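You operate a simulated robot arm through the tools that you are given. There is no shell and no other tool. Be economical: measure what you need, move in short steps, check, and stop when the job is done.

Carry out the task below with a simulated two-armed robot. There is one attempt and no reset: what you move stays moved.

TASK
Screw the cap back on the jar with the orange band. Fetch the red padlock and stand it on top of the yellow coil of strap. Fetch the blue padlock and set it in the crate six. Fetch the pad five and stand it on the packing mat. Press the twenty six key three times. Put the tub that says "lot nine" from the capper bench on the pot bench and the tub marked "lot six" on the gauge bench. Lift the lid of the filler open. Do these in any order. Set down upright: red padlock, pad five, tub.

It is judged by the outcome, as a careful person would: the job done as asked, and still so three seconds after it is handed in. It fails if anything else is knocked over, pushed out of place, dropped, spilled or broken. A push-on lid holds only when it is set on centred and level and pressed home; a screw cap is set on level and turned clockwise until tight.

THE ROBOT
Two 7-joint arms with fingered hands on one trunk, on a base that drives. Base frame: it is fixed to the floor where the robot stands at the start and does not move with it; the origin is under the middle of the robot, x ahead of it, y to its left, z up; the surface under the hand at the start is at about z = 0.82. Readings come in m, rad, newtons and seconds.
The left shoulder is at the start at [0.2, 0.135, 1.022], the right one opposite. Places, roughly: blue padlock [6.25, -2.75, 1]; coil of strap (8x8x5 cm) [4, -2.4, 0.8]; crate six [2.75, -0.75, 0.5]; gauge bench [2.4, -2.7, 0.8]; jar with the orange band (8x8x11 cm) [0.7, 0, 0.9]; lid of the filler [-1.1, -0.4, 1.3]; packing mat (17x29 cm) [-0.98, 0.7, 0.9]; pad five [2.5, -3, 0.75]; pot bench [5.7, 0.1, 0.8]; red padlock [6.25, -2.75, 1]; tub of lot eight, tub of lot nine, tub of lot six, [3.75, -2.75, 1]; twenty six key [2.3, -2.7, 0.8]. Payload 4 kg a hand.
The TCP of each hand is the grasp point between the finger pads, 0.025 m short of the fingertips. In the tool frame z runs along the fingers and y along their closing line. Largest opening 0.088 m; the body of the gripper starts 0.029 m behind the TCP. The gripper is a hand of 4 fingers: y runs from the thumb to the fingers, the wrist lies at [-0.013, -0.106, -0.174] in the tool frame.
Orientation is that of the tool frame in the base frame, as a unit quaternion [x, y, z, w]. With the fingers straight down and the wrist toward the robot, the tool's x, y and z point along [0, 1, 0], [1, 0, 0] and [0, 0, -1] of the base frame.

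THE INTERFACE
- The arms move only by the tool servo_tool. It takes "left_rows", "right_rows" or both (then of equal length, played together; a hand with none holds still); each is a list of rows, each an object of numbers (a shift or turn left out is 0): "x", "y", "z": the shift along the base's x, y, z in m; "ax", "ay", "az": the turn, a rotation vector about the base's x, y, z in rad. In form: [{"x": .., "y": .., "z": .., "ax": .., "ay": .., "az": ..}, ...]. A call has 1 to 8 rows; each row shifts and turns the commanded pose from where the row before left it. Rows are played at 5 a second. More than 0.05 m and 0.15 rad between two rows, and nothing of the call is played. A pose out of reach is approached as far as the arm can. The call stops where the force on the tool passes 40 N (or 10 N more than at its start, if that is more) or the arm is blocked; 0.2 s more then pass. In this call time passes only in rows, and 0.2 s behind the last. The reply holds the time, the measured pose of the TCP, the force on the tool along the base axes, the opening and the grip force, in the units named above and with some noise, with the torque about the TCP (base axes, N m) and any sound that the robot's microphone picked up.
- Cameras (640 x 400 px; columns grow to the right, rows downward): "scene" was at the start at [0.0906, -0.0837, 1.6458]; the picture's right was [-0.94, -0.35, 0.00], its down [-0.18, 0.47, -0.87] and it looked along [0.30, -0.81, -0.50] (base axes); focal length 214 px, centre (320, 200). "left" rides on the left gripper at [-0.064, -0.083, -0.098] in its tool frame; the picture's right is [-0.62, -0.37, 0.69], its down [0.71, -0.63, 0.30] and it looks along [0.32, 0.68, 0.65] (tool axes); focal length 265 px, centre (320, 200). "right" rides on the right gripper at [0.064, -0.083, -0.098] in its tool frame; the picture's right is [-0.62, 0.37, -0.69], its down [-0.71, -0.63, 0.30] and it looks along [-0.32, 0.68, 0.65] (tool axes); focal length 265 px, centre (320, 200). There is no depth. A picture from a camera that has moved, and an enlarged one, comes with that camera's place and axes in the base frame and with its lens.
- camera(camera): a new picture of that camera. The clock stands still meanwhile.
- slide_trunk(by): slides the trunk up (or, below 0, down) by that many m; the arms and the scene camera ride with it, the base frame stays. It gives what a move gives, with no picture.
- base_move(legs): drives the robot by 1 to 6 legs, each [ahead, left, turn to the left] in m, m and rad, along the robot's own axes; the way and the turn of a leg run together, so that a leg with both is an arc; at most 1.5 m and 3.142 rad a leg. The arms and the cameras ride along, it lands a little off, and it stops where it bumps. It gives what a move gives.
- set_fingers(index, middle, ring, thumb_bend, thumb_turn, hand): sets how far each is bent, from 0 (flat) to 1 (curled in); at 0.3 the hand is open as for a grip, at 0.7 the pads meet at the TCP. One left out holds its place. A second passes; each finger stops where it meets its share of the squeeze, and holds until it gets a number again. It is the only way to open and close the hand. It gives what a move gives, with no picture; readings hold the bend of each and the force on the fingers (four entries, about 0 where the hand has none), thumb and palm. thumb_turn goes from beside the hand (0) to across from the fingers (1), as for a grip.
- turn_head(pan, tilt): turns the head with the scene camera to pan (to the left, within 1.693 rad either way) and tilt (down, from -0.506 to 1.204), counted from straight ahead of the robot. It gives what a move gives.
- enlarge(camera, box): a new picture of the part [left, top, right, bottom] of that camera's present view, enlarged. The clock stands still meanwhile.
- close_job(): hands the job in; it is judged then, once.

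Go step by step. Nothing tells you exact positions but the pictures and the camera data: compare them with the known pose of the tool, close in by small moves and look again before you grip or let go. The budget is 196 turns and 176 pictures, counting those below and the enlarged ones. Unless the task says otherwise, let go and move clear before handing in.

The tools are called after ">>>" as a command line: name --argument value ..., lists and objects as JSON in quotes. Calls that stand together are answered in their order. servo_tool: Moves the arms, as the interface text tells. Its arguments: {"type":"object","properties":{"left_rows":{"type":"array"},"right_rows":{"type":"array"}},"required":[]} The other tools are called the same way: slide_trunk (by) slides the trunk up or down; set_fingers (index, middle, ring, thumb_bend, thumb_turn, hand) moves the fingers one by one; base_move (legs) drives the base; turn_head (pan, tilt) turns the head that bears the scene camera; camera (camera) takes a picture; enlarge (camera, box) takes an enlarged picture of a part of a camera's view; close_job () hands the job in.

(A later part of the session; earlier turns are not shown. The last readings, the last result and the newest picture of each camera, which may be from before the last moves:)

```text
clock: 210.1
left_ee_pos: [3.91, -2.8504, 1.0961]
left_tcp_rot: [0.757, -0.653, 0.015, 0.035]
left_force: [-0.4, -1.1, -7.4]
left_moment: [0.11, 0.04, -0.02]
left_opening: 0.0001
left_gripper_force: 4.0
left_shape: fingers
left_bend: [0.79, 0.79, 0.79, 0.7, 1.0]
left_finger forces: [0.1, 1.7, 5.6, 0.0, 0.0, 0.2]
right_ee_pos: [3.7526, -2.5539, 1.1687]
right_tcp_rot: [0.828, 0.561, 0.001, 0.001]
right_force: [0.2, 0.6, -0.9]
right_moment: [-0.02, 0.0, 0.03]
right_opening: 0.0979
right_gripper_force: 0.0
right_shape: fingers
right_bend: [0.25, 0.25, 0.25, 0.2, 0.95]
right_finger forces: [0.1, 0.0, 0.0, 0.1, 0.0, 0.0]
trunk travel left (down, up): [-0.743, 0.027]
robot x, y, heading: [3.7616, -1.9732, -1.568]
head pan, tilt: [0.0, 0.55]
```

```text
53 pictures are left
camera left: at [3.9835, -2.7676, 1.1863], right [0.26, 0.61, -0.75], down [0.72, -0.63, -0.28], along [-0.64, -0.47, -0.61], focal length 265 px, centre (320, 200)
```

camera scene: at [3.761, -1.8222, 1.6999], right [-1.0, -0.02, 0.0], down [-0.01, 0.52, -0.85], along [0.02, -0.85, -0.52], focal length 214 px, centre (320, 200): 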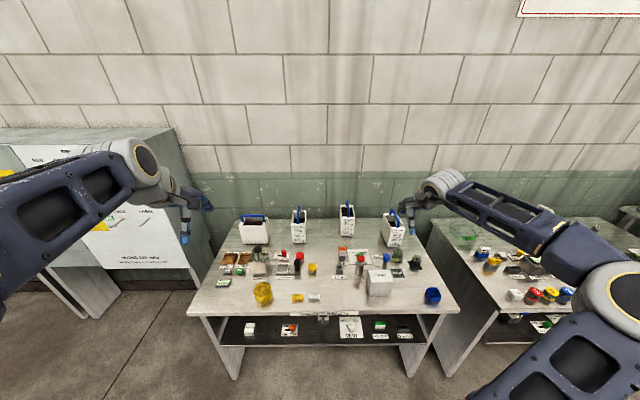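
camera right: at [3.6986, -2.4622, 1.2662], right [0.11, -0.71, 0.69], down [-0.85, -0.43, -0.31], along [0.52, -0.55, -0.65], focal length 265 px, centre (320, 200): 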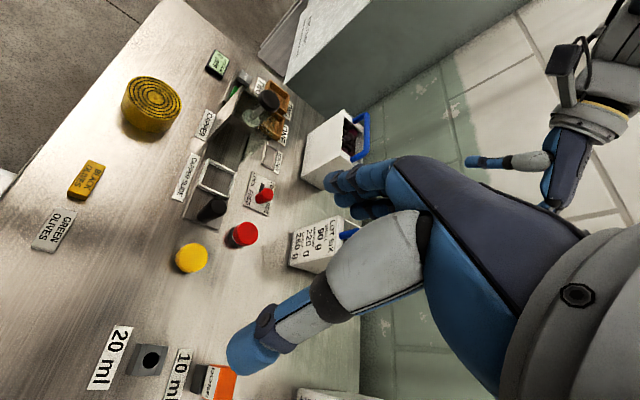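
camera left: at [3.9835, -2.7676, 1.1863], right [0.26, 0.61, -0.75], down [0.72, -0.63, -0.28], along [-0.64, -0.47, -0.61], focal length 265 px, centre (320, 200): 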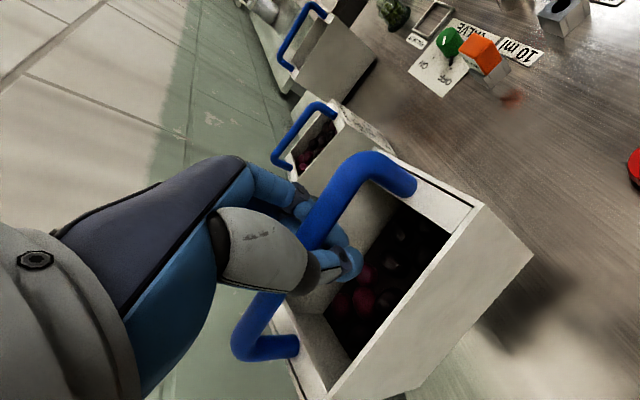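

Tub LOT SIX hangs level. I raise it, back away, turn it so its long side lies along x, and unfold the right arm outward.

>>> servo_tool --left_rows '[{"z": 0.03}, {"z": 0.03}, {"z": 0.03}, {"z": 0.03}, {"z": 0.03}]' --right_rows '[{"z": 0.04}, {"z": 0.04}, {"z": 0.04}, {"z": 0.04}, {"z": 0.04}]'

>>> base_move --legs '[[-0.35, 0, 0]]'

>>> servo_tool --left_rows '[{"az": 0.14, "y": 0.01}, {"az": 0.14, "y": 0.01}, {"az": 0.14, "y": 0.01}, {"az": 0.14, "y": 0.01}, {"az": 0.14, "y": 0.01}, {"az": 0.14, "y": 0.01}, {"az": 0.14, "y": 0.01}, {"az": 0.14, "y": 0.01}]' --right_rows '[{"az": -0.14, "x": -0.04}, {"az": -0.14, "x": -0.04}, {"az": -0.14, "x": -0.04}, {"az": -0.14, "x": -0.04}, {"az": -0.14, "x": -0.04}, {"az": -0.14, "x": -0.04}, {"az": -0.14, "x": -0.04}, {"az": -0.14, "x": -0.04}]'

>>> servo_tool --left_rows '[{"az": 0.14, "y": 0.01}, {"az": 0.14, "y": 0.01}, {"y": 0.01}, {"y": 0.01}]' --right_rows '[{"z": 0.02}, {"z": 0.02}, {}, {}]'

>>> turn_head --pan 0.0 --tilt 0.6

>>> camera --camera "scene"

```text
clock: 211.2
left_ee_pos: [3.9112, -2.85, 1.2455]
left_tcp_rot: [0.758, -0.652, 0.015, 0.035]
left_force: [0.4, 0.0, -7.5]
left_moment: [0.12, 0.07, 0.02]
left_opening: 0.0
left_gripper_force: 3.3
left_shape: fingers
left_bend: [0.79, 0.79, 0.79, 0.7, 1.0]
left_finger forces: [0.0, 1.5, 5.5, 0.0, 0.0, 0.0]
right_ee_pos: [3.7532, -2.5162, 1.36]
right_tcp_rot: [0.826, 0.563, 0.002, 0.0]
right_force: [-0.5, 0.1, 0.0]
right_moment: [0.03, 0.0, -0.01]
right_opening: 0.0978
right_gripper_force: 0.1
right_shape: fingers
right_bend: [0.25, 0.25, 0.25, 0.2, 0.95]
right_finger forces: [0.0, 0.1, 0.0, 0.1, 0.0, 0.1]
right hand out of reach, approached as far as the arm can: row 1, 2, 3, 4, 5
trunk travel left (down, up): [-0.743, 0.027]
robot x, y, heading: [3.7621, -1.9726, -1.566]
head pan, tilt: [0.0, 0.55]
```

```text
clock: 213.5
left_ee_pos: [3.9128, -2.5008, 1.2452]
left_tcp_rot: [0.759, -0.65, 0.016, 0.036]
left_force: [-0.9, -0.4, -6.7]
left_moment: [0.12, 0.05, 0.0]
left_opening: 0.0001
left_gripper_force: 4.1
left_shape: fingers
left_bend: [0.79, 0.79, 0.79, 0.7, 1.0]
left_finger forces: [0.0, 2.0, 4.9, 0.0, 0.0, 0.0]
right_ee_pos: [3.7533, -2.1694, 1.3598]
right_tcp_rot: [0.825, 0.565, 0.001, 0.0]
right_force: [-0.9, -0.3, 0.0]
right_moment: [0.0, -0.01, 0.0]
right_opening: 0.0978
right_gripper_force: 0.1
right_shape: fingers
right_bend: [0.25, 0.25, 0.25, 0.2, 0.95]
right_finger forces: [0.0, 0.0, 0.0, 0.1, 0.1, 0.0]
trunk travel left (down, up): [-0.743, 0.027]
robot x, y, heading: [3.7607, -1.6279, -1.567]
head pan, tilt: [0.0, 0.55]
```

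```text
clock: 215.3
left_ee_pos: [3.9116, -2.4216, 1.2439]
left_tcp_rot: [0.989, -0.146, 0.032, 0.022]
left_force: [0.1, 0.4, -6.9]
left_moment: [0.01, 0.13, 0.03]
left_opening: 0.0003
left_gripper_force: 3.8
left_shape: fingers
left_bend: [0.79, 0.79, 0.79, 0.7, 1.0]
left_finger forces: [0.0, 1.3, 5.5, 0.0, 0.1, 0.0]
right_ee_pos: [3.4331, -2.1706, 1.3607]
right_tcp_rot: [0.999, 0.039, 0.0, 0.001]
right_force: [-0.3, -0.2, 0.5]
right_moment: [0.01, 0.0, 0.0]
right_opening: 0.098
right_gripper_force: 0.0
right_shape: fingers
right_bend: [0.25, 0.25, 0.25, 0.2, 0.95]
right_finger forces: [0.0, 0.0, 0.0, 0.1, 0.1, 0.0]
trunk travel left (down, up): [-0.743, 0.027]
robot x, y, heading: [3.7616, -1.6278, -1.564]
head pan, tilt: [0.0, 0.55]
```

```text
clock: 216.3
left_ee_pos: [3.9121, -2.3809, 1.2461]
left_tcp_rot: [0.999, -0.01, 0.035, 0.017]
left_force: [-0.6, -0.1, -6.4]
left_moment: [-0.03, 0.13, -0.01]
left_opening: 0.0
left_gripper_force: 3.7
left_shape: fingers
left_bend: [0.79, 0.79, 0.79, 0.7, 1.0]
left_finger forces: [0.1, 1.8, 5.2, 0.0, 0.1, 0.0]
right_ee_pos: [3.4331, -2.1695, 1.4007]
right_tcp_rot: [0.999, 0.041, 0.001, 0.001]
right_force: [0.0, -1.7, 0.2]
right_moment: [-0.04, 0.01, 0.0]
right_opening: 0.0979
right_gripper_force: 0.0
right_shape: fingers
right_bend: [0.25, 0.25, 0.25, 0.2, 0.95]
right_finger forces: [0.1, 0.0, 0.0, 0.1, 0.0, 0.0]
trunk travel left (down, up): [-0.743, 0.027]
robot x, y, heading: [3.7638, -1.6284, -1.563]
head pan, tilt: [0.0, 0.55]
```

```text
clock: 216.9
left_ee_pos: [3.9103, -2.3814, 1.2454]
left_tcp_rot: [0.999, -0.01, 0.035, 0.017]
left_force: [-0.5, -0.7, -6.2]
left_moment: [-0.02, 0.11, 0.0]
left_opening: 0.0001
left_gripper_force: 3.4
left_shape: fingers
left_bend: [0.79, 0.79, 0.79, 0.7, 1.0]
left_finger forces: [0.0, 1.7, 5.2, 0.1, 0.0, 0.0]
right_ee_pos: [3.4326, -2.1697, 1.4002]
right_tcp_rot: [0.999, 0.041, 0.001, 0.0]
right_force: [0.4, 0.0, -0.7]
right_moment: [0.01, -0.01, -0.01]
right_opening: 0.0978
right_gripper_force: 0.1
right_shape: fingers
right_bend: [0.25, 0.25, 0.25, 0.2, 0.95]
right_finger forces: [0.0, 0.0, 0.0, 0.1, 0.0, 0.1]
trunk travel left (down, up): [-0.743, 0.027]
robot x, y, heading: [3.7627, -1.6316, -1.566]
head pan, tilt: [0.0, 0.6]
```

```text
52 pictures are left
camera scene: at [3.7609, -1.7741, 1.7554], right [-1.0, -0.01, 0.0], down [0.0, 0.56, -0.83], along [0.0, -0.83, -0.56], focal length 214 px, centre (320, 200)
```

scene: 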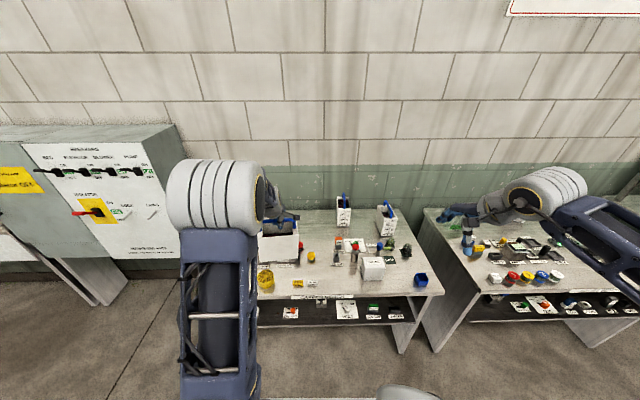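

Now drive to the gauge bench so the tub is over the free front strip at about (2.27, -2.48).

>>> base_move --legs '[[0, -0.82, 0], [0, -0.82, 0], [0.09, 0, 0]]'

>>> turn_head --pan 0.15 --tilt 0.75

>>> camera --camera "scene"

>>> camera --camera "left"

```text
clock: 226.0
left_ee_pos: [2.2727, -2.4822, 1.2452]
left_tcp_rot: [0.999, -0.011, 0.035, 0.016]
left_force: [0.1, 1.4, -7.5]
left_moment: [-0.06, 0.08, 0.01]
left_opening: 0.0
left_gripper_force: 3.5
left_shape: fingers
left_bend: [0.79, 0.79, 0.79, 0.7, 1.0]
left_finger forces: [0.4, 1.8, 4.7, 0.1, 0.1, 0.0]
right_ee_pos: [1.795, -2.2685, 1.4005]
right_tcp_rot: [0.999, 0.038, 0.0, 0.001]
right_force: [0.1, 0.3, -0.2]
right_moment: [-0.03, -0.01, -0.01]
right_opening: 0.0977
right_gripper_force: 0.1
right_shape: fingers
right_bend: [0.25, 0.25, 0.25, 0.2, 0.95]
right_finger forces: [0.1, 0.1, 0.0, 0.0, 0.0, 0.0]
trunk travel left (down, up): [-0.743, 0.027]
robot x, y, heading: [2.1283, -1.725, -1.569]
head pan, tilt: [0.0, 0.6]
```

```text
clock: 226.7
left_ee_pos: [2.2736, -2.4825, 1.2457]
left_tcp_rot: [0.999, -0.011, 0.035, 0.015]
left_force: [-0.6, 1.2, -6.6]
left_moment: [-0.06, 0.12, 0.07]
left_opening: 0.0003
left_gripper_force: 3.2
left_shape: fingers
left_bend: [0.79, 0.79, 0.79, 0.7, 1.0]
left_finger forces: [0.3, 2.0, 4.8, 0.0, 0.1, 0.0]
right_ee_pos: [1.7945, -2.2685, 1.3993]
right_tcp_rot: [0.999, 0.039, 0.001, 0.0]
right_force: [0.7, 0.8, 0.8]
right_moment: [0.0, 0.01, 0.01]
right_opening: 0.098
right_gripper_force: 0.1
right_shape: fingers
right_bend: [0.25, 0.25, 0.25, 0.2, 0.95]
right_finger forces: [0.0, 0.0, 0.0, 0.0, 0.0, 0.0]
trunk travel left (down, up): [-0.743, 0.027]
robot x, y, heading: [2.1246, -1.726, -1.567]
head pan, tilt: [0.15, 0.75]
```

```text
51 pictures are left
camera scene: at [2.1367, -1.8686, 1.7425], right [-0.99, -0.15, 0.0], down [-0.1, 0.67, -0.73], along [0.11, -0.72, -0.68], focal length 214 px, centre (320, 200)
```

scene: 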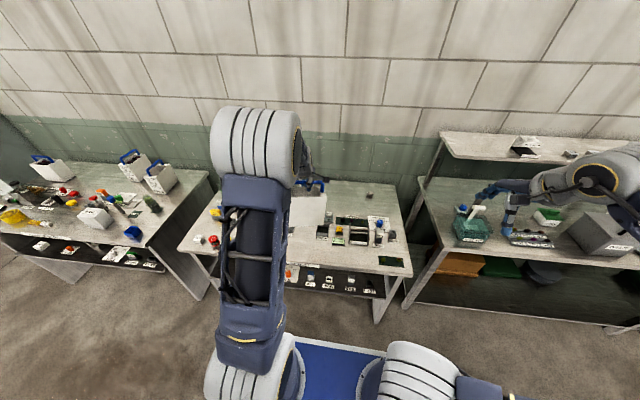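

```text
50 pictures are left
camera left: at [2.2024, -2.3945, 1.336], right [-0.56, 0.36, -0.75], down [0.75, 0.6, -0.27], along [0.35, -0.71, -0.61], focal length 265 px, centre (320, 200)
```

left: 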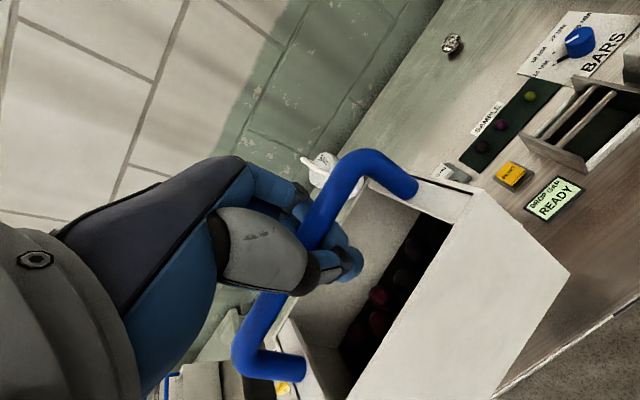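

The tub is over the free strip. Lowering, slower near the surface, until the weight comes off.

>>> servo_tool --left_rows '[{"z": -0.04}, {"z": -0.04}, {"z": -0.04}, {"z": -0.04}, {"z": -0.03}, {"z": -0.02}]'

>>> servo_tool --left_rows '[{"z": -0.01}, {"z": -0.01}]'

>>> servo_tool --left_rows '[{"z": -0.006}, {"z": -0.006}]'

>>> camera --camera "left"

```text
clock: 228.1
left_ee_pos: [2.272, -2.484, 1.0352]
left_tcp_rot: [0.999, -0.01, 0.034, 0.017]
left_force: [0.2, 0.4, -6.0]
left_moment: [-0.04, 0.13, 0.01]
left_opening: 0.0001
left_gripper_force: 3.1
left_shape: fingers
left_bend: [0.79, 0.79, 0.79, 0.7, 1.0]
left_finger forces: [0.0, 2.1, 4.7, 0.1, 0.0, 0.1]
right_ee_pos: [1.7948, -2.2685, 1.3991]
right_tcp_rot: [0.999, 0.038, 0.001, 0.001]
right_force: [-0.4, -0.5, -0.7]
right_moment: [0.0, -0.04, 0.02]
right_opening: 0.0978
right_gripper_force: 0.1
right_shape: fingers
right_bend: [0.25, 0.25, 0.25, 0.2, 0.95]
right_finger forces: [0.1, 0.1, 0.0, 0.0, 0.0, 0.0]
trunk travel left (down, up): [-0.743, 0.027]
robot x, y, heading: [2.1218, -1.7299, -1.565]
head pan, tilt: [0.15, 0.75]
```

```text
clock: 228.7
left_ee_pos: [2.2731, -2.4827, 1.0134]
left_tcp_rot: [0.999, -0.011, 0.034, 0.016]
left_force: [0.3, 0.5, -7.2]
left_moment: [-0.03, 0.1, 0.03]
left_opening: 0.0002
left_gripper_force: 2.3
left_shape: fingers
left_bend: [0.79, 0.79, 0.79, 0.7, 1.0]
left_finger forces: [0.1, 2.1, 4.3, 0.1, 0.1, 0.1]
right_ee_pos: [1.7952, -2.2686, 1.3998]
right_tcp_rot: [0.999, 0.038, 0.001, 0.001]
right_force: [-0.9, 0.5, -0.7]
right_moment: [-0.01, -0.02, 0.02]
right_opening: 0.0978
right_gripper_force: 0.1
right_shape: fingers
right_bend: [0.25, 0.25, 0.25, 0.2, 0.95]
right_finger forces: [0.1, 0.0, 0.0, 0.0, 0.1, 0.1]
trunk travel left (down, up): [-0.743, 0.027]
robot x, y, heading: [2.1227, -1.7263, -1.572]
head pan, tilt: [0.15, 0.75]
```

```text
clock: 229.3
left_ee_pos: [2.2719, -2.4824, 1.003]
left_tcp_rot: [0.999, -0.012, 0.035, 0.016]
left_force: [0.3, 0.5, -7.8]
left_moment: [-0.04, 0.08, -0.01]
left_opening: 0.0001
left_gripper_force: 3.6
left_shape: fingers
left_bend: [0.79, 0.79, 0.79, 0.7, 1.0]
left_finger forces: [0.1, 2.0, 4.5, 0.0, 0.0, 0.0]
right_ee_pos: [1.7952, -2.2682, 1.3996]
right_tcp_rot: [0.999, 0.038, 0.001, 0.001]
right_force: [0.5, -0.8, -0.7]
right_moment: [0.03, -0.03, 0.02]
right_opening: 0.0976
right_gripper_force: 0.0
right_shape: fingers
right_bend: [0.25, 0.25, 0.25, 0.2, 0.95]
right_finger forces: [0.1, 0.0, 0.1, 0.0, 0.0, 0.0]
trunk travel left (down, up): [-0.743, 0.027]
robot x, y, heading: [2.1255, -1.728, -1.566]
head pan, tilt: [0.15, 0.75]
```

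```text
49 pictures are left
camera left: at [2.2024, -2.3947, 1.0937], right [-0.56, 0.36, -0.75], down [0.75, 0.6, -0.27], along [0.35, -0.71, -0.61], focal length 265 px, centre (320, 200)
```

left: 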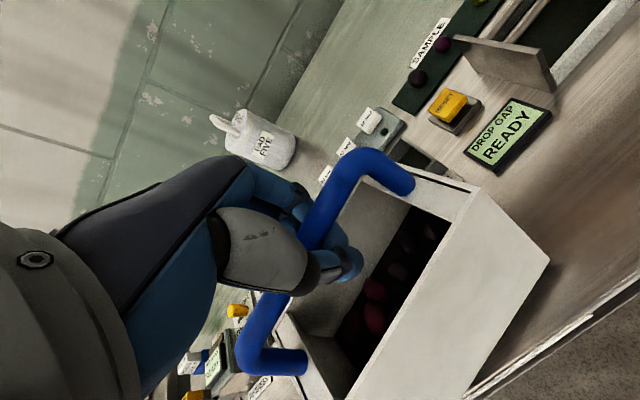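

>>> servo_tool --left_rows '[{"z": -0.005}, {"z": -0.005}]'

>>> servo_tool --left_rows '[{"z": -0.005}, {"z": -0.005}]'

>>> servo_tool --left_rows '[{"z": -0.004}]'

```text
clock: 229.9
left_ee_pos: [2.2725, -2.4815, 0.9935]
left_tcp_rot: [0.999, -0.01, 0.036, 0.017]
left_force: [-0.8, 0.2, -6.9]
left_moment: [-0.06, 0.13, 0.02]
left_opening: 0.0001
left_gripper_force: 3.2
left_shape: fingers
left_bend: [0.79, 0.79, 0.79, 0.7, 1.0]
left_finger forces: [0.1, 2.1, 4.5, 0.0, 0.1, 0.1]
right_ee_pos: [1.795, -2.2689, 1.4007]
right_tcp_rot: [0.999, 0.038, 0.001, 0.001]
right_force: [-0.9, -0.4, 0.4]
right_moment: [0.0, -0.02, 0.0]
right_opening: 0.0979
right_gripper_force: 0.1
right_shape: fingers
right_bend: [0.25, 0.25, 0.25, 0.2, 0.95]
right_finger forces: [0.0, 0.1, 0.0, 0.0, 0.1, 0.0]
trunk travel left (down, up): [-0.743, 0.027]
robot x, y, heading: [2.1276, -1.7267, -1.571]
head pan, tilt: [0.15, 0.75]
```

```text
clock: 230.5
left_ee_pos: [2.2731, -2.4823, 0.9845]
left_tcp_rot: [0.999, -0.011, 0.035, 0.017]
left_force: [-0.4, 0.3, -6.3]
left_moment: [-0.07, 0.11, 0.03]
left_opening: 0.0
left_gripper_force: 3.4
left_shape: fingers
left_bend: [0.79, 0.79, 0.79, 0.7, 1.0]
left_finger forces: [0.1, 2.0, 4.8, 0.0, 0.0, 0.0]
right_ee_pos: [1.7944, -2.2678, 1.4003]
right_tcp_rot: [0.999, 0.038, 0.001, 0.001]
right_force: [-0.7, -0.1, -0.3]
right_moment: [0.02, -0.01, 0.0]
right_opening: 0.0977
right_gripper_force: 0.0
right_shape: fingers
right_bend: [0.25, 0.25, 0.25, 0.2, 0.95]
right_finger forces: [0.0, 0.0, 0.1, 0.0, 0.0, 0.0]
trunk travel left (down, up): [-0.743, 0.027]
robot x, y, heading: [2.1288, -1.7274, -1.571]
head pan, tilt: [0.15, 0.75]
```

```text
clock: 230.9
left_ee_pos: [2.2728, -2.4828, 0.9795]
left_tcp_rot: [0.999, -0.011, 0.035, 0.016]
left_force: [0.7, -1.3, -5.5]
left_moment: [-0.05, 0.07, -0.03]
left_opening: 0.0002
left_gripper_force: 3.2
left_shape: fingers
left_bend: [0.79, 0.8, 0.79, 0.7, 1.0]
left_finger forces: [0.0, 1.5, 4.5, 0.0, 0.0, 0.0]
right_ee_pos: [1.7941, -2.2688, 1.4007]
right_tcp_rot: [0.999, 0.039, 0.0, 0.001]
right_force: [-0.2, 0.1, -1.6]
right_moment: [0.0, -0.03, -0.01]
right_opening: 0.0978
right_gripper_force: 0.0
right_shape: fingers
right_bend: [0.25, 0.25, 0.25, 0.2, 0.95]
right_finger forces: [0.0, 0.0, 0.0, 0.1, 0.0, 0.0]
trunk travel left (down, up): [-0.743, 0.027]
robot x, y, heading: [2.1261, -1.7287, -1.568]
head pan, tilt: [0.15, 0.75]
```

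>>> servo_tool --left_rows '[{"z": -0.004}]'

>>> servo_tool --left_rows '[{"z": -0.004}]'

>>> servo_tool --left_rows '[{"z": -0.003}]'

```text
clock: 231.3
left_ee_pos: [2.2728, -2.4822, 0.9757]
left_tcp_rot: [0.999, -0.01, 0.036, 0.016]
left_force: [0.8, 0.8, -5.6]
left_moment: [-0.02, 0.09, 0.01]
left_opening: 0.0
left_gripper_force: 2.2
left_shape: fingers
left_bend: [0.79, 0.8, 0.79, 0.7, 1.0]
left_finger forces: [0.1, 0.9, 4.3, 0.0, 0.0, 0.0]
right_ee_pos: [1.795, -2.2686, 1.4]
right_tcp_rot: [0.999, 0.039, 0.001, 0.001]
right_force: [-0.2, -0.6, -0.4]
right_moment: [0.01, -0.03, 0.01]
right_opening: 0.0977
right_gripper_force: 0.1
right_shape: fingers
right_bend: [0.25, 0.25, 0.25, 0.2, 0.95]
right_finger forces: [0.1, 0.0, 0.0, 0.1, 0.1, 0.0]
trunk travel left (down, up): [-0.743, 0.027]
robot x, y, heading: [2.128, -1.7256, -1.57]
head pan, tilt: [0.15, 0.75]
```

```text
clock: 231.7
left_ee_pos: [2.2723, -2.4827, 0.9724]
left_tcp_rot: [0.999, -0.011, 0.036, 0.017]
left_force: [1.3, -0.3, -1.3]
left_moment: [0.0, 0.0, 0.01]
left_opening: 0.0001
left_gripper_force: 0.1
left_shape: fingers
left_bend: [0.79, 0.8, 0.8, 0.7, 1.0]
left_finger forces: [0.0, 0.0, 0.8, 0.0, 0.1, 0.0]
right_ee_pos: [1.7952, -2.2699, 1.3993]
right_tcp_rot: [0.999, 0.038, 0.0, 0.001]
right_force: [0.6, 0.2, 0.0]
right_moment: [0.02, -0.01, -0.01]
right_opening: 0.0978
right_gripper_force: 0.1
right_shape: fingers
right_bend: [0.25, 0.25, 0.25, 0.2, 0.95]
right_finger forces: [0.0, 0.0, 0.0, 0.1, 0.1, 0.1]
trunk travel left (down, up): [-0.743, 0.027]
robot x, y, heading: [2.1222, -1.7284, -1.57]
head pan, tilt: [0.15, 0.75]
```

```text
clock: 232.1
left_ee_pos: [2.2729, -2.4826, 0.9693]
left_tcp_rot: [0.999, -0.01, 0.035, 0.017]
left_force: [0.6, 0.9, 6.2]
left_moment: [0.13, 0.01, -0.02]
left_opening: 0.0003
left_gripper_force: 6.7
left_shape: fingers
left_bend: [0.79, 0.8, 0.8, 0.7, 1.0]
left_finger forces: [0.1, 0.0, 0.0, 0.0, 13.0, 0.1]
right_ee_pos: [1.7949, -2.2687, 1.4009]
right_tcp_rot: [0.999, 0.037, 0.001, 0.001]
right_force: [0.2, -0.2, 0.8]
right_moment: [0.02, 0.0, 0.04]
right_opening: 0.0976
right_gripper_force: 0.0
right_shape: fingers
right_bend: [0.25, 0.25, 0.25, 0.2, 0.95]
right_finger forces: [0.0, 0.1, 0.1, 0.0, 0.1, 0.0]
trunk travel left (down, up): [-0.743, 0.027]
robot x, y, heading: [2.1253, -1.728, -1.566]
head pan, tilt: [0.15, 0.75]
```

The tub stands on the gauge bench. I release and lift straight up.

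>>> servo_tool --left_rows '[{"z": 0.004}]'

>>> set_fingers --hand "left" --index 0.35 --middle 0.35 --ring 0.35 --thumb_bend 0.3

>>> servo_tool --left_rows '[{"z": 0.02}, {"z": 0.03}, {"z": 0.04}, {"z": 0.04}, {"z": 0.04}, {"z": 0.04}]'

>>> camera --camera "left"

```text
clock: 232.5
left_ee_pos: [2.2735, -2.4817, 0.972]
left_tcp_rot: [0.999, -0.01, 0.034, 0.016]
left_force: [-0.9, 0.6, -2.5]
left_moment: [-0.04, 0.03, 0.02]
left_opening: 0.0
left_gripper_force: 1.5
left_shape: fingers
left_bend: [0.79, 0.8, 0.79, 0.7, 1.0]
left_finger forces: [0.1, 0.0, 2.1, 0.0, 0.0, 0.0]
right_ee_pos: [1.7953, -2.2683, 1.4002]
right_tcp_rot: [0.999, 0.038, 0.0, 0.001]
right_force: [0.2, -0.6, 0.0]
right_moment: [0.0, -0.01, -0.02]
right_opening: 0.0977
right_gripper_force: 0.0
right_shape: fingers
right_bend: [0.25, 0.25, 0.25, 0.2, 0.95]
right_finger forces: [0.1, 0.0, 0.1, 0.0, 0.0, 0.1]
trunk travel left (down, up): [-0.743, 0.027]
robot x, y, heading: [2.1242, -1.7258, -1.566]
head pan, tilt: [0.15, 0.75]
```

```text
clock: 233.5
left_ee_pos: [2.2738, -2.4822, 0.9737]
left_tcp_rot: [0.999, -0.011, 0.034, 0.016]
left_force: [-0.1, 0.9, -0.7]
left_moment: [-0.01, -0.01, 0.0]
left_opening: 0.0793
left_gripper_force: 0.0
left_shape: fingers
left_bend: [0.35, 0.35, 0.35, 0.3, 0.96]
left_finger forces: [0.0, 0.1, 0.1, 0.0, 0.0, 0.0]
right_ee_pos: [1.7946, -2.2687, 1.3999]
right_tcp_rot: [0.999, 0.038, 0.0, 0.002]
right_force: [-0.6, -0.4, -0.2]
right_moment: [0.04, 0.01, 0.04]
right_opening: 0.0979
right_gripper_force: 0.1
right_shape: fingers
right_bend: [0.25, 0.25, 0.25, 0.2, 0.95]
right_finger forces: [0.1, 0.0, 0.1, 0.1, 0.1, 0.1]
trunk travel left (down, up): [-0.743, 0.027]
robot x, y, heading: [2.124, -1.7271, -1.569]
head pan, tilt: [0.15, 0.75]
```

```text
clock: 234.9
left_ee_pos: [2.2731, -2.4819, 1.1822]
left_tcp_rot: [0.999, -0.011, 0.035, 0.017]
left_force: [0.6, 0.3, 0.3]
left_moment: [-0.02, -0.03, 0.0]
left_opening: 0.0795
left_gripper_force: 0.1
left_shape: fingers
left_bend: [0.35, 0.35, 0.35, 0.3, 0.96]
left_finger forces: [0.0, 0.1, 0.0, 0.1, 0.0, 0.0]
right_ee_pos: [1.7946, -2.2686, 1.4006]
right_tcp_rot: [0.999, 0.038, 0.001, 0.001]
right_force: [0.0, -0.5, -0.1]
right_moment: [0.05, 0.02, 0.02]
right_opening: 0.0976
right_gripper_force: 0.1
right_shape: fingers
right_bend: [0.25, 0.25, 0.25, 0.2, 0.95]
right_finger forces: [0.0, 0.0, 0.0, 0.0, 0.0, 0.0]
trunk travel left (down, up): [-0.743, 0.027]
robot x, y, heading: [2.1281, -1.7274, -1.568]
head pan, tilt: [0.15, 0.75]
```

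```text
48 pictures are left
camera left: at [2.2019, -2.3936, 1.2732], right [-0.56, 0.36, -0.75], down [0.75, 0.6, -0.27], along [0.35, -0.71, -0.61], focal length 265 px, centre (320, 200)
```

left: 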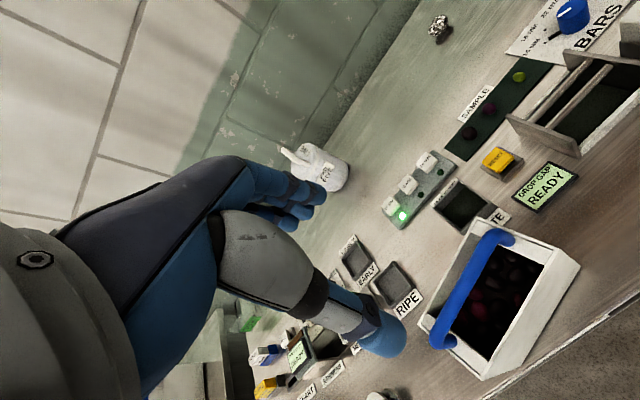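

LOT SIX stands on the gauge bench and the 26 mm lamp is lit. Next, LOT NINE with the left hand: drive back to the capper bench and line up on its handle at about (3.629, -2.916, 0.982).

>>> base_move --legs '[[0, 0.75, 0], [0, 0.715, 0], [0.26, 0, 0]]'

>>> servo_tool --left_rows '[{"x": -0.01, "y": -0.014, "az": -0.15}, {"x": -0.01, "y": -0.014, "az": -0.15}, {"x": -0.01, "y": -0.014, "az": -0.15}, {"x": -0.01, "y": -0.014, "az": -0.15}, {"x": -0.01, "y": -0.014, "az": -0.15}, {"x": -0.01, "y": -0.014, "az": -0.15}, {"x": -0.01, "y": -0.014, "az": -0.15}, {"x": -0.01, "y": -0.014, "az": -0.15}]'

>>> camera --camera "left"

```text
clock: 243.9
left_ee_pos: [3.7535, -2.733, 1.1811]
left_tcp_rot: [0.999, -0.005, 0.035, 0.016]
left_force: [0.4, -0.3, 0.3]
left_moment: [0.0, 0.01, 0.0]
left_opening: 0.0794
left_gripper_force: 0.1
left_shape: fingers
left_bend: [0.35, 0.35, 0.35, 0.3, 0.96]
left_finger forces: [0.0, 0.0, 0.0, 0.0, 0.0, 0.1]
right_ee_pos: [3.2724, -2.5254, 1.4]
right_tcp_rot: [0.999, 0.044, 0.001, 0.001]
right_force: [-0.6, -1.0, -0.3]
right_moment: [0.01, -0.02, -0.01]
right_opening: 0.0977
right_gripper_force: 0.0
right_shape: fingers
right_bend: [0.25, 0.25, 0.25, 0.2, 0.95]
right_finger forces: [0.0, 0.1, 0.1, 0.0, 0.1, 0.1]
trunk travel left (down, up): [-0.743, 0.027]
robot x, y, heading: [3.5966, -1.9792, -1.555]
head pan, tilt: [0.15, 0.75]
```

```text
clock: 245.7
left_ee_pos: [3.6731, -2.8439, 1.1813]
left_tcp_rot: [0.821, -0.57, 0.019, 0.032]
left_force: [-0.5, -0.2, -1.2]
left_moment: [-0.01, 0.02, 0.01]
left_opening: 0.0794
left_gripper_force: 0.1
left_shape: fingers
left_bend: [0.35, 0.35, 0.35, 0.3, 0.96]
left_finger forces: [0.1, 0.0, 0.1, 0.0, 0.1, 0.1]
right_ee_pos: [3.2739, -2.5249, 1.4005]
right_tcp_rot: [0.999, 0.044, 0.001, 0.001]
right_force: [-0.5, 0.1, -0.5]
right_moment: [-0.03, 0.0, 0.03]
right_opening: 0.0979
right_gripper_force: 0.1
right_shape: fingers
right_bend: [0.25, 0.25, 0.25, 0.2, 0.95]
right_finger forces: [0.0, 0.1, 0.1, 0.1, 0.0, 0.1]
trunk travel left (down, up): [-0.743, 0.027]
robot x, y, heading: [3.596, -1.9804, -1.559]
head pan, tilt: [0.15, 0.75]
```

```text
47 pictures are left
camera left: at [3.7272, -2.7468, 1.2725], right [0.12, 0.65, -0.75], down [0.84, -0.47, -0.27], along [-0.53, -0.59, -0.61], focal length 265 px, centre (320, 200)
```

left: 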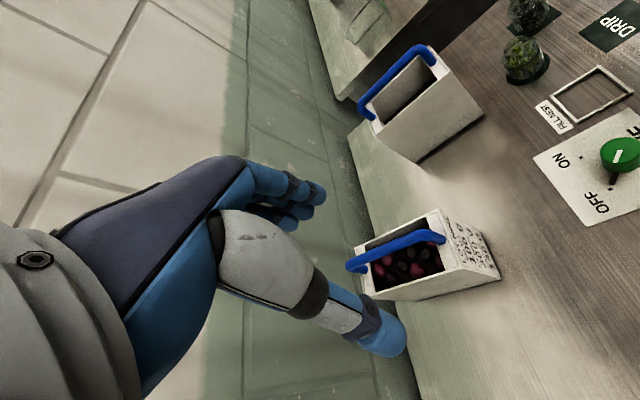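

LOT NINE's bar centre is at about (3.615, -2.919). Moving over it and down.

>>> set_fingers --hand "left" --index 0.25 --middle 0.25 --ring 0.25 --thumb_bend 0.2

>>> servo_tool --left_rows '[{"x": -0.03, "y": -0.034}, {"x": -0.028, "y": -0.034}, {"z": -0.04, "az": -0.1}, {"z": -0.04, "az": -0.1}, {"z": -0.04}]'

>>> camera --camera "left"

```text
clock: 246.7
left_ee_pos: [3.6726, -2.8435, 1.1817]
left_tcp_rot: [0.822, -0.568, 0.019, 0.033]
left_force: [-0.3, -1.0, 0.4]
left_moment: [0.02, 0.01, 0.0]
left_opening: 0.0977
left_gripper_force: 0.1
left_shape: fingers
left_bend: [0.25, 0.25, 0.25, 0.2, 0.95]
left_finger forces: [0.0, 0.1, 0.0, 0.0, 0.0, 0.0]
right_ee_pos: [3.2727, -2.5241, 1.3995]
right_tcp_rot: [0.999, 0.044, 0.001, 0.001]
right_force: [-0.3, -0.1, -0.1]
right_moment: [0.0, 0.0, -0.03]
right_opening: 0.0981
right_gripper_force: 0.0
right_shape: fingers
right_bend: [0.25, 0.25, 0.25, 0.2, 0.95]
right_finger forces: [0.0, 0.1, 0.1, 0.0, 0.1, 0.1]
trunk travel left (down, up): [-0.743, 0.027]
robot x, y, heading: [3.5986, -1.9811, -1.559]
head pan, tilt: [0.15, 0.75]
```

```text
clock: 247.9
left_ee_pos: [3.6243, -2.8765, 1.0697]
left_tcp_rot: [0.761, -0.648, 0.017, 0.035]
left_force: [1.0, 0.5, -0.1]
left_moment: [-0.04, 0.02, 0.06]
left_opening: 0.0978
left_gripper_force: 0.0
left_shape: fingers
left_bend: [0.25, 0.25, 0.25, 0.2, 0.95]
left_finger forces: [0.1, 0.0, 0.1, 0.0, 0.0, 0.0]
left hand out of reach, approached as far as the arm can: row 2, 3, 4, 5
right_ee_pos: [3.2729, -2.5246, 1.4003]
right_tcp_rot: [0.999, 0.044, 0.001, 0.001]
right_force: [0.2, 0.4, 0.7]
right_moment: [0.01, 0.0, -0.01]
right_opening: 0.0977
right_gripper_force: 0.1
right_shape: fingers
right_bend: [0.25, 0.25, 0.25, 0.2, 0.95]
right_finger forces: [0.0, 0.0, 0.0, 0.0, 0.0, 0.0]
trunk travel left (down, up): [-0.743, 0.027]
robot x, y, heading: [3.5941, -1.9826, -1.553]
head pan, tilt: [0.15, 0.75]
```

```text
46 pictures are left
camera left: at [3.6962, -2.7937, 1.1603], right [0.25, 0.62, -0.75], down [0.73, -0.63, -0.27], along [-0.64, -0.48, -0.61], focal length 265 px, centre (320, 200)
```

left: 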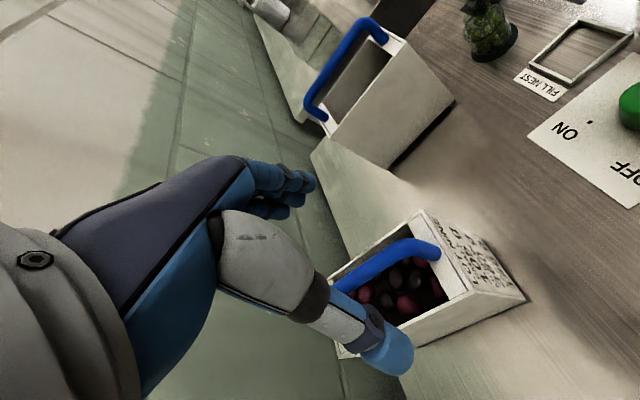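

The reach ends about 3.5 cm short, so I nudge the base forward that much.

>>> base_move --legs '[[0.035, -0.008, 0]]'

>>> slide_trunk --by -0.05

>>> camera --camera "left"

```text
clock: 248.8
left_ee_pos: [3.6168, -2.9138, 1.0703]
left_tcp_rot: [0.761, -0.647, 0.017, 0.034]
left_force: [-0.1, -0.8, -0.4]
left_moment: [0.02, -0.02, 0.0]
left_opening: 0.0981
left_gripper_force: 0.1
left_shape: fingers
left_bend: [0.25, 0.25, 0.25, 0.2, 0.95]
left_finger forces: [0.0, 0.0, 0.0, 0.1, 0.0, 0.0]
right_ee_pos: [3.2665, -2.561, 1.4008]
right_tcp_rot: [0.999, 0.044, 0.001, 0.001]
right_force: [0.6, -0.1, 0.0]
right_moment: [-0.04, -0.02, 0.02]
right_opening: 0.0978
right_gripper_force: 0.1
right_shape: fingers
right_bend: [0.25, 0.25, 0.25, 0.2, 0.95]
right_finger forces: [0.0, 0.0, 0.0, 0.0, 0.0, 0.1]
trunk travel left (down, up): [-0.743, 0.027]
robot x, y, heading: [3.5889, -2.0174, -1.563]
head pan, tilt: [0.15, 0.75]
```

```text
clock: 249.7
left_ee_pos: [3.6173, -2.913, 1.0192]
left_tcp_rot: [0.761, -0.647, 0.016, 0.035]
left_force: [0.4, 0.9, 0.0]
left_moment: [0.02, 0.01, 0.03]
left_opening: 0.098
left_gripper_force: 0.0
left_shape: fingers
left_bend: [0.25, 0.25, 0.25, 0.2, 0.95]
left_finger forces: [0.0, 0.0, 0.0, 0.0, 0.0, 0.1]
right_ee_pos: [3.265, -2.5616, 1.3502]
right_tcp_rot: [0.999, 0.045, 0.001, 0.001]
right_force: [0.0, 0.2, -0.4]
right_moment: [0.01, 0.01, 0.03]
right_opening: 0.0976
right_gripper_force: 0.0
right_shape: fingers
right_bend: [0.25, 0.25, 0.25, 0.2, 0.95]
right_finger forces: [0.0, 0.0, 0.0, 0.0, 0.0, 0.0]
trunk travel left (down, up): [-0.693, 0.077]
robot x, y, heading: [3.5918, -2.0142, -1.557]
head pan, tilt: [0.15, 0.75]
```

```text
45 pictures are left
camera left: at [3.689, -2.8295, 1.1101], right [0.25, 0.62, -0.75], down [0.73, -0.63, -0.27], along [-0.64, -0.48, -0.61], focal length 265 px, centre (320, 200)
```

left: 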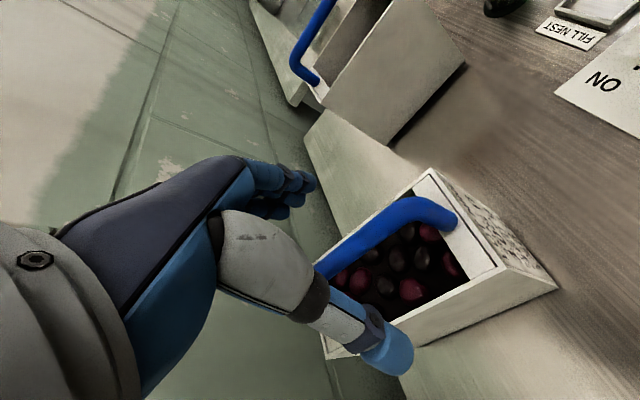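

Aligned. Lowering the trunk the rest and closing.

>>> slide_trunk --by -0.036

>>> set_fingers --hand "left" --index 0.8 --middle 0.8 --ring 0.8 --thumb_bend 0.75

>>> slide_trunk --by 0.08

>>> camera --camera "left"

```text
clock: 250.5
left_ee_pos: [3.6161, -2.9133, 0.9835]
left_tcp_rot: [0.761, -0.647, 0.016, 0.034]
left_force: [-0.4, 0.0, 0.7]
left_moment: [0.02, 0.03, 0.03]
left_opening: 0.0981
left_gripper_force: 0.0
left_shape: fingers
left_bend: [0.25, 0.25, 0.25, 0.2, 0.95]
left_finger forces: [0.1, 0.0, 0.0, 0.0, 0.1, 0.1]
right_ee_pos: [3.2647, -2.5612, 1.3142]
right_tcp_rot: [0.999, 0.044, 0.001, 0.002]
right_force: [0.6, 0.2, 0.0]
right_moment: [0.03, -0.05, 0.02]
right_opening: 0.0979
right_gripper_force: 0.0
right_shape: fingers
right_bend: [0.25, 0.25, 0.25, 0.2, 0.95]
right_finger forces: [0.0, 0.1, 0.0, 0.0, 0.0, 0.0]
trunk travel left (down, up): [-0.657, 0.113]
robot x, y, heading: [3.5882, -2.0169, -1.557]
head pan, tilt: [0.15, 0.75]
```

```text
clock: 251.5
left_ee_pos: [3.6165, -2.9139, 0.9824]
left_tcp_rot: [0.761, -0.648, 0.016, 0.034]
left_force: [0.5, 0.2, -8.2]
left_moment: [0.16, 0.04, -0.03]
left_opening: 0.0
left_gripper_force: 3.5
left_shape: fingers
left_bend: [0.78, 0.8, 0.78, 0.7, 1.0]
left_finger forces: [0.0, 1.4, 6.2, 0.1, 0.0, 0.0]
right_ee_pos: [3.2651, -2.5601, 1.313]
right_tcp_rot: [0.999, 0.045, 0.001, 0.001]
right_force: [0.0, 0.1, 0.4]
right_moment: [0.04, 0.0, 0.02]
right_opening: 0.0976
right_gripper_force: 0.1
right_shape: fingers
right_bend: [0.25, 0.25, 0.25, 0.2, 0.95]
right_finger forces: [0.0, 0.0, 0.1, 0.0, 0.0, 0.0]
trunk travel left (down, up): [-0.657, 0.113]
robot x, y, heading: [3.5904, -2.0128, -1.556]
head pan, tilt: [0.15, 0.75]
```

```text
clock: 252.7
left_ee_pos: [3.6165, -2.9134, 1.0639]
left_tcp_rot: [0.761, -0.647, 0.016, 0.035]
left_force: [0.1, -0.3, -6.8]
left_moment: [0.12, 0.05, 0.03]
left_opening: 0.0
left_gripper_force: 4.5
left_shape: fingers
left_bend: [0.79, 0.8, 0.78, 0.7, 1.0]
left_finger forces: [0.0, 1.4, 5.9, 0.1, 0.0, 0.0]
right_ee_pos: [3.2651, -2.5607, 1.3946]
right_tcp_rot: [0.999, 0.045, 0.002, 0.001]
right_force: [-0.1, -0.9, 0.4]
right_moment: [0.03, -0.02, 0.02]
right_opening: 0.0977
right_gripper_force: 0.1
right_shape: fingers
right_bend: [0.25, 0.25, 0.25, 0.2, 0.95]
right_finger forces: [0.1, 0.0, 0.1, 0.0, 0.0, 0.0]
trunk travel left (down, up): [-0.737, 0.033]
robot x, y, heading: [3.5943, -2.0149, -1.56]
head pan, tilt: [0.15, 0.75]
```

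```text
44 pictures are left
camera left: at [3.6891, -2.8297, 1.1536], right [0.25, 0.62, -0.75], down [0.73, -0.62, -0.27], along [-0.63, -0.48, -0.61], focal length 265 px, centre (320, 200)
```

left: 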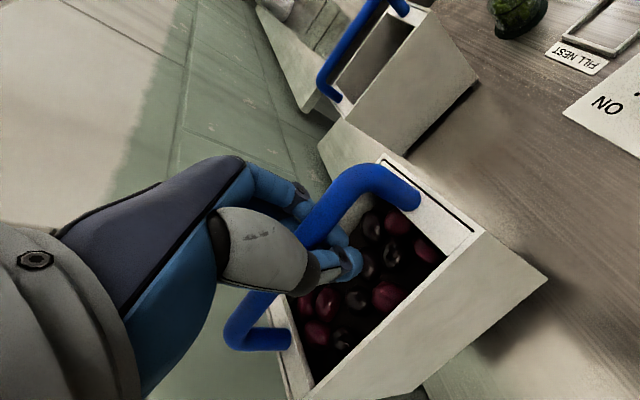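

LOT NINE is hooked. I raise it, back off a little and pull it in, then look along +x for the way to the pot bench.

>>> servo_tool --left_rows '[{"z": 0.03, "y": 0.01}, {"z": 0.03, "y": 0.02}, {"z": 0.03, "y": 0.02}, {"z": 0.03, "y": 0.02}]'

>>> base_move --legs '[[-0.3, 0, 0]]'

>>> servo_tool --left_rows '[{"az": 0.14, "y": 0.02}, {"az": 0.14, "y": 0.02}, {"az": 0.14, "y": 0.02}, {"az": 0.14, "y": 0.02}, {"az": 0.14, "y": 0.02}, {"az": 0.14, "y": 0.02}, {"az": 0.14, "y": 0.02}, {"az": 0.14, "y": 0.02}]'

>>> turn_head --pan 1.57 --tilt 0.35

>>> camera --camera "scene"

```text
clock: 253.7
left_ee_pos: [3.6169, -2.8436, 1.1828]
left_tcp_rot: [0.761, -0.648, 0.017, 0.034]
left_force: [0.4, 1.3, -7.1]
left_moment: [0.13, 0.06, -0.03]
left_opening: 0.0
left_gripper_force: 3.7
left_shape: fingers
left_bend: [0.79, 0.8, 0.78, 0.7, 1.0]
left_finger forces: [0.0, 0.6, 7.0, 0.1, 0.1, 0.0]
right_ee_pos: [3.265, -2.5609, 1.3935]
right_tcp_rot: [0.999, 0.044, 0.002, 0.001]
right_force: [0.1, -0.1, 0.4]
right_moment: [0.0, 0.02, 0.0]
right_opening: 0.0977
right_gripper_force: 0.1
right_shape: fingers
right_bend: [0.25, 0.25, 0.25, 0.2, 0.95]
right_finger forces: [0.1, 0.0, 0.0, 0.0, 0.0, 0.0]
trunk travel left (down, up): [-0.737, 0.033]
robot x, y, heading: [3.5874, -2.0149, -1.559]
head pan, tilt: [0.15, 0.75]
```

```text
clock: 255.7
left_ee_pos: [3.6115, -2.5428, 1.1829]
left_tcp_rot: [0.76, -0.648, 0.016, 0.035]
left_force: [0.3, 0.2, -6.7]
left_moment: [0.15, 0.05, 0.03]
left_opening: 0.0001
left_gripper_force: 3.7
left_shape: fingers
left_bend: [0.79, 0.8, 0.78, 0.7, 1.0]
left_finger forces: [0.0, 1.0, 6.4, 0.0, 0.0, 0.0]
right_ee_pos: [3.2592, -2.2595, 1.3939]
right_tcp_rot: [0.999, 0.044, 0.001, 0.001]
right_force: [0.6, 0.2, -0.1]
right_moment: [-0.02, -0.03, -0.02]
right_opening: 0.098
right_gripper_force: 0.0
right_shape: fingers
right_bend: [0.25, 0.25, 0.25, 0.2, 0.95]
right_finger forces: [0.0, 0.0, 0.1, 0.0, 0.1, 0.0]
trunk travel left (down, up): [-0.737, 0.033]
robot x, y, heading: [3.5856, -1.7142, -1.56]
head pan, tilt: [0.15, 0.75]
```

```text
clock: 257.5
left_ee_pos: [3.6123, -2.384, 1.1831]
left_tcp_rot: [0.989, -0.143, 0.032, 0.021]
left_force: [0.3, 0.7, -6.9]
left_moment: [0.01, 0.17, 0.01]
left_opening: 0.0001
left_gripper_force: 3.5
left_shape: fingers
left_bend: [0.79, 0.8, 0.79, 0.7, 1.0]
left_finger forces: [0.0, 0.5, 6.6, 0.0, 0.1, 0.0]
right_ee_pos: [3.2601, -2.2601, 1.3925]
right_tcp_rot: [0.999, 0.044, 0.001, 0.001]
right_force: [0.1, -0.2, 0.0]
right_moment: [-0.03, -0.01, 0.01]
right_opening: 0.0977
right_gripper_force: 0.1
right_shape: fingers
right_bend: [0.25, 0.25, 0.25, 0.2, 0.95]
right_finger forces: [0.0, 0.0, 0.0, 0.1, 0.0, 0.0]
trunk travel left (down, up): [-0.737, 0.033]
robot x, y, heading: [3.5824, -1.7181, -1.56]
head pan, tilt: [0.15, 0.75]
```

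```text
clock: 259.1
left_ee_pos: [3.6116, -2.384, 1.1836]
left_tcp_rot: [0.989, -0.146, 0.032, 0.021]
left_force: [0.0, -0.6, -6.9]
left_moment: [0.04, 0.13, 0.0]
left_opening: 0.0
left_gripper_force: 3.9
left_shape: fingers
left_bend: [0.79, 0.8, 0.79, 0.7, 1.0]
left_finger forces: [0.1, 1.5, 5.8, 0.0, 0.1, 0.0]
right_ee_pos: [3.2599, -2.2586, 1.3931]
right_tcp_rot: [0.999, 0.043, 0.001, 0.001]
right_force: [0.0, -0.3, -0.2]
right_moment: [-0.01, -0.03, 0.02]
right_opening: 0.0978
right_gripper_force: 0.1
right_shape: fingers
right_bend: [0.25, 0.25, 0.25, 0.2, 0.95]
right_finger forces: [0.0, 0.0, 0.1, 0.0, 0.1, 0.1]
trunk travel left (down, up): [-0.737, 0.033]
robot x, y, heading: [3.5838, -1.7142, -1.56]
head pan, tilt: [1.571, 0.351]
```

```text
43 pictures are left
camera scene: at [3.6771, -1.7727, 1.7721], right [0.01, -1.0, 0.0], down [-0.34, 0.0, -0.94], along [0.94, 0.01, -0.34], focal length 214 px, centre (320, 200)
```

scene: 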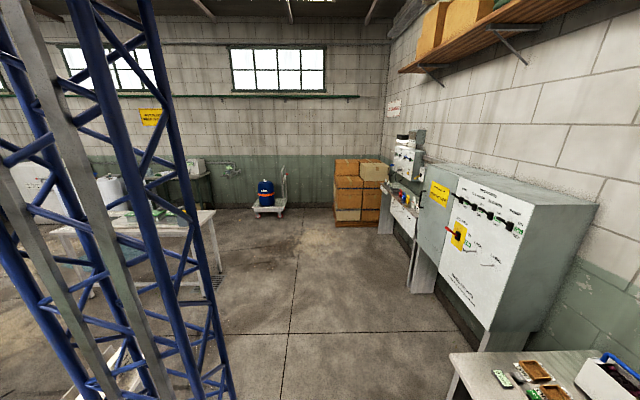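

Open floor along +x. I turn to face +x and drive forward, then look at the pot bench.

>>> base_move --legs '[[0, 0, 1.56], [1.2, 0, 0]]'

>>> turn_head --pan 1.0 --tilt 0.4

>>> camera --camera "scene"

```text
clock: 269.0
left_ee_pos: [5.4568, -1.6906, 1.1829]
left_tcp_rot: [0.804, 0.594, 0.038, -0.008]
left_force: [0.0, 0.7, -7.5]
left_moment: [-0.11, 0.04, 0.0]
left_opening: 0.0002
left_gripper_force: 3.1
left_shape: fingers
left_bend: [0.79, 0.8, 0.79, 0.7, 1.0]
left_finger forces: [0.0, 1.6, 5.7, 0.1, 0.0, 0.0]
right_ee_pos: [5.3308, -2.042, 1.3945]
right_tcp_rot: [0.678, 0.735, 0.001, 0.0]
right_force: [0.2, 1.0, -0.1]
right_moment: [0.0, 0.0, 0.01]
right_opening: 0.0978
right_gripper_force: 0.1
right_shape: fingers
right_bend: [0.25, 0.25, 0.25, 0.2, 0.95]
right_finger forces: [0.1, 0.1, 0.1, 0.1, 0.1, 0.0]
trunk travel left (down, up): [-0.737, 0.033]
robot x, y, heading: [4.7877, -1.7129, 0.005]
head pan, tilt: [1.571, 0.351]
```

```text
clock: 270.0
left_ee_pos: [5.4581, -1.6912, 1.1826]
left_tcp_rot: [0.804, 0.593, 0.038, -0.008]
left_force: [0.4, -0.4, -7.2]
left_moment: [-0.13, 0.0, 0.0]
left_opening: 0.0
left_gripper_force: 3.5
left_shape: fingers
left_bend: [0.79, 0.8, 0.79, 0.7, 1.0]
left_finger forces: [0.0, 1.2, 6.1, 0.0, 0.1, 0.0]
right_ee_pos: [5.3302, -2.0419, 1.3945]
right_tcp_rot: [0.678, 0.735, 0.002, 0.0]
right_force: [-0.6, -0.4, 0.4]
right_moment: [0.01, -0.01, 0.01]
right_opening: 0.0981
right_gripper_force: 0.1
right_shape: fingers
right_bend: [0.25, 0.25, 0.25, 0.2, 0.95]
right_finger forces: [0.1, 0.0, 0.1, 0.0, 0.0, 0.1]
trunk travel left (down, up): [-0.737, 0.033]
robot x, y, heading: [4.7884, -1.7176, 0.009]
head pan, tilt: [1.0, 0.4]
```

```text
42 pictures are left
camera scene: at [4.8972, -1.6329, 1.7676], right [0.84, -0.54, 0.0], down [-0.21, -0.33, -0.92], along [0.49, 0.78, -0.39], focal length 214 px, centre (320, 200)
```

scene: 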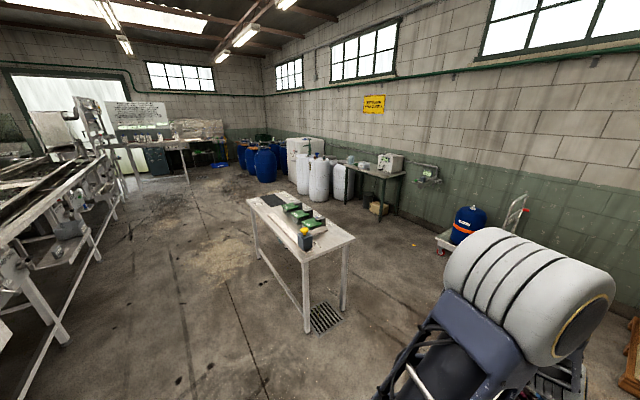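

The pot bench is the small table ahead-left. I enlarge it to find a free spot.

>>> enlarge --camera "scene" --box '[235, 180, 365, 270]'

```text
4.44 times, centred on (300, 225) of scene
camera zoom: at [4.8972, -1.6329, 1.7676], right [0.84, -0.54, 0.0], down [-0.21, -0.33, -0.92], along [0.49, 0.78, -0.39], focal length 953 px, centre (409, 89)
```

zoom: 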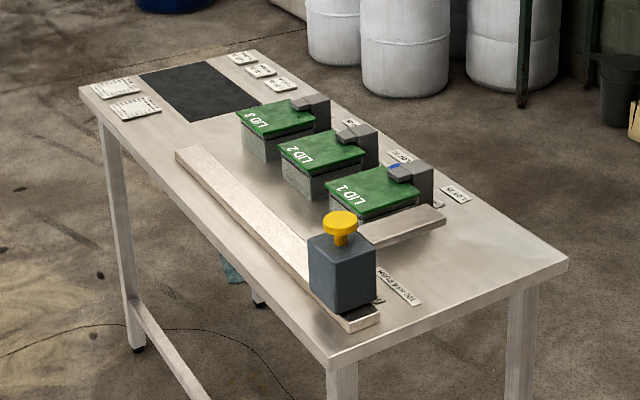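

Table spans x 5.40–5.92, y −0.55–0.78; a free spot is at about (5.80, −0.45). I turn to face it and drive so the tub hangs over that spot.

>>> base_move --legs '[[0, 0, 1.56], [0, -1.03, 0], [0.58, 0, 0]]'

>>> servo_tool --left_rows '[{"az": 0.1}, {"az": 0.1}, {"az": 0.09}]'

>>> camera --camera "left"

```text
clock: 281.9
left_ee_pos: [5.8195, -0.4826, 1.1828]
left_tcp_rot: [0.157, 0.987, 0.02, -0.032]
left_force: [0.1, 0.5, -7.7]
left_moment: [-0.07, -0.12, 0.0]
left_opening: 0.0
left_gripper_force: 3.3
left_shape: fingers
left_bend: [0.79, 0.8, 0.79, 0.7, 1.0]
left_finger forces: [0.0, 1.5, 5.8, 0.1, 0.0, 0.0]
right_ee_pos: [6.167, -0.6163, 1.3946]
right_tcp_rot: [-0.032, 0.999, 0.001, -0.001]
right_force: [-0.3, 0.8, -0.1]
right_moment: [0.02, -0.03, -0.01]
right_opening: 0.098
right_gripper_force: 0.1
right_shape: fingers
right_bend: [0.25, 0.25, 0.25, 0.2, 0.95]
right_finger forces: [0.0, 0.1, 0.0, 0.0, 0.0, 0.0]
trunk travel left (down, up): [-0.737, 0.033]
robot x, y, heading: [5.8338, -1.1526, 1.559]
head pan, tilt: [1.0, 0.4]
```

```text
clock: 282.8
left_ee_pos: [5.8191, -0.4829, 1.1824]
left_tcp_rot: [0.011, 0.999, 0.016, -0.034]
left_force: [-0.4, -0.3, -7.6]
left_moment: [0.04, -0.14, -0.04]
left_opening: 0.0001
left_gripper_force: 3.7
left_shape: fingers
left_bend: [0.79, 0.8, 0.79, 0.7, 1.0]
left_finger forces: [0.0, 1.4, 5.9, 0.0, 0.1, 0.0]
right_ee_pos: [6.1666, -0.6161, 1.3935]
right_tcp_rot: [-0.033, 0.999, 0.001, -0.001]
right_force: [-0.3, 0.2, 0.3]
right_moment: [0.0, -0.03, 0.0]
right_opening: 0.0979
right_gripper_force: 0.1
right_shape: fingers
right_bend: [0.25, 0.25, 0.25, 0.2, 0.95]
right_finger forces: [0.0, 0.1, 0.0, 0.1, 0.1, 0.1]
trunk travel left (down, up): [-0.737, 0.033]
robot x, y, heading: [5.8328, -1.15, 1.561]
head pan, tilt: [1.0, 0.4]
```

```text
40 pictures are left
camera left: at [5.886, -0.5714, 1.2734], right [0.56, -0.36, -0.75], down [-0.75, -0.6, -0.27], along [-0.35, 0.71, -0.61], focal length 265 px, centre (320, 200)
```

left: 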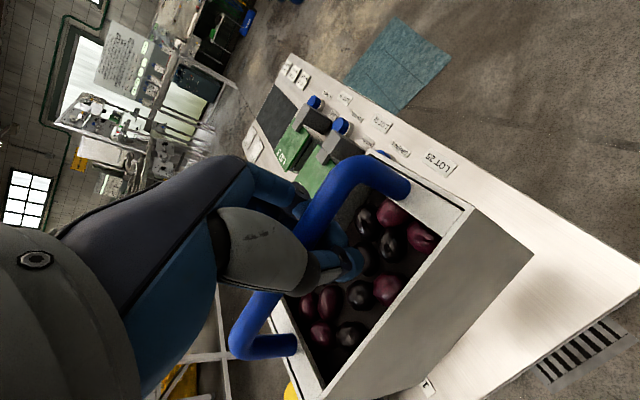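

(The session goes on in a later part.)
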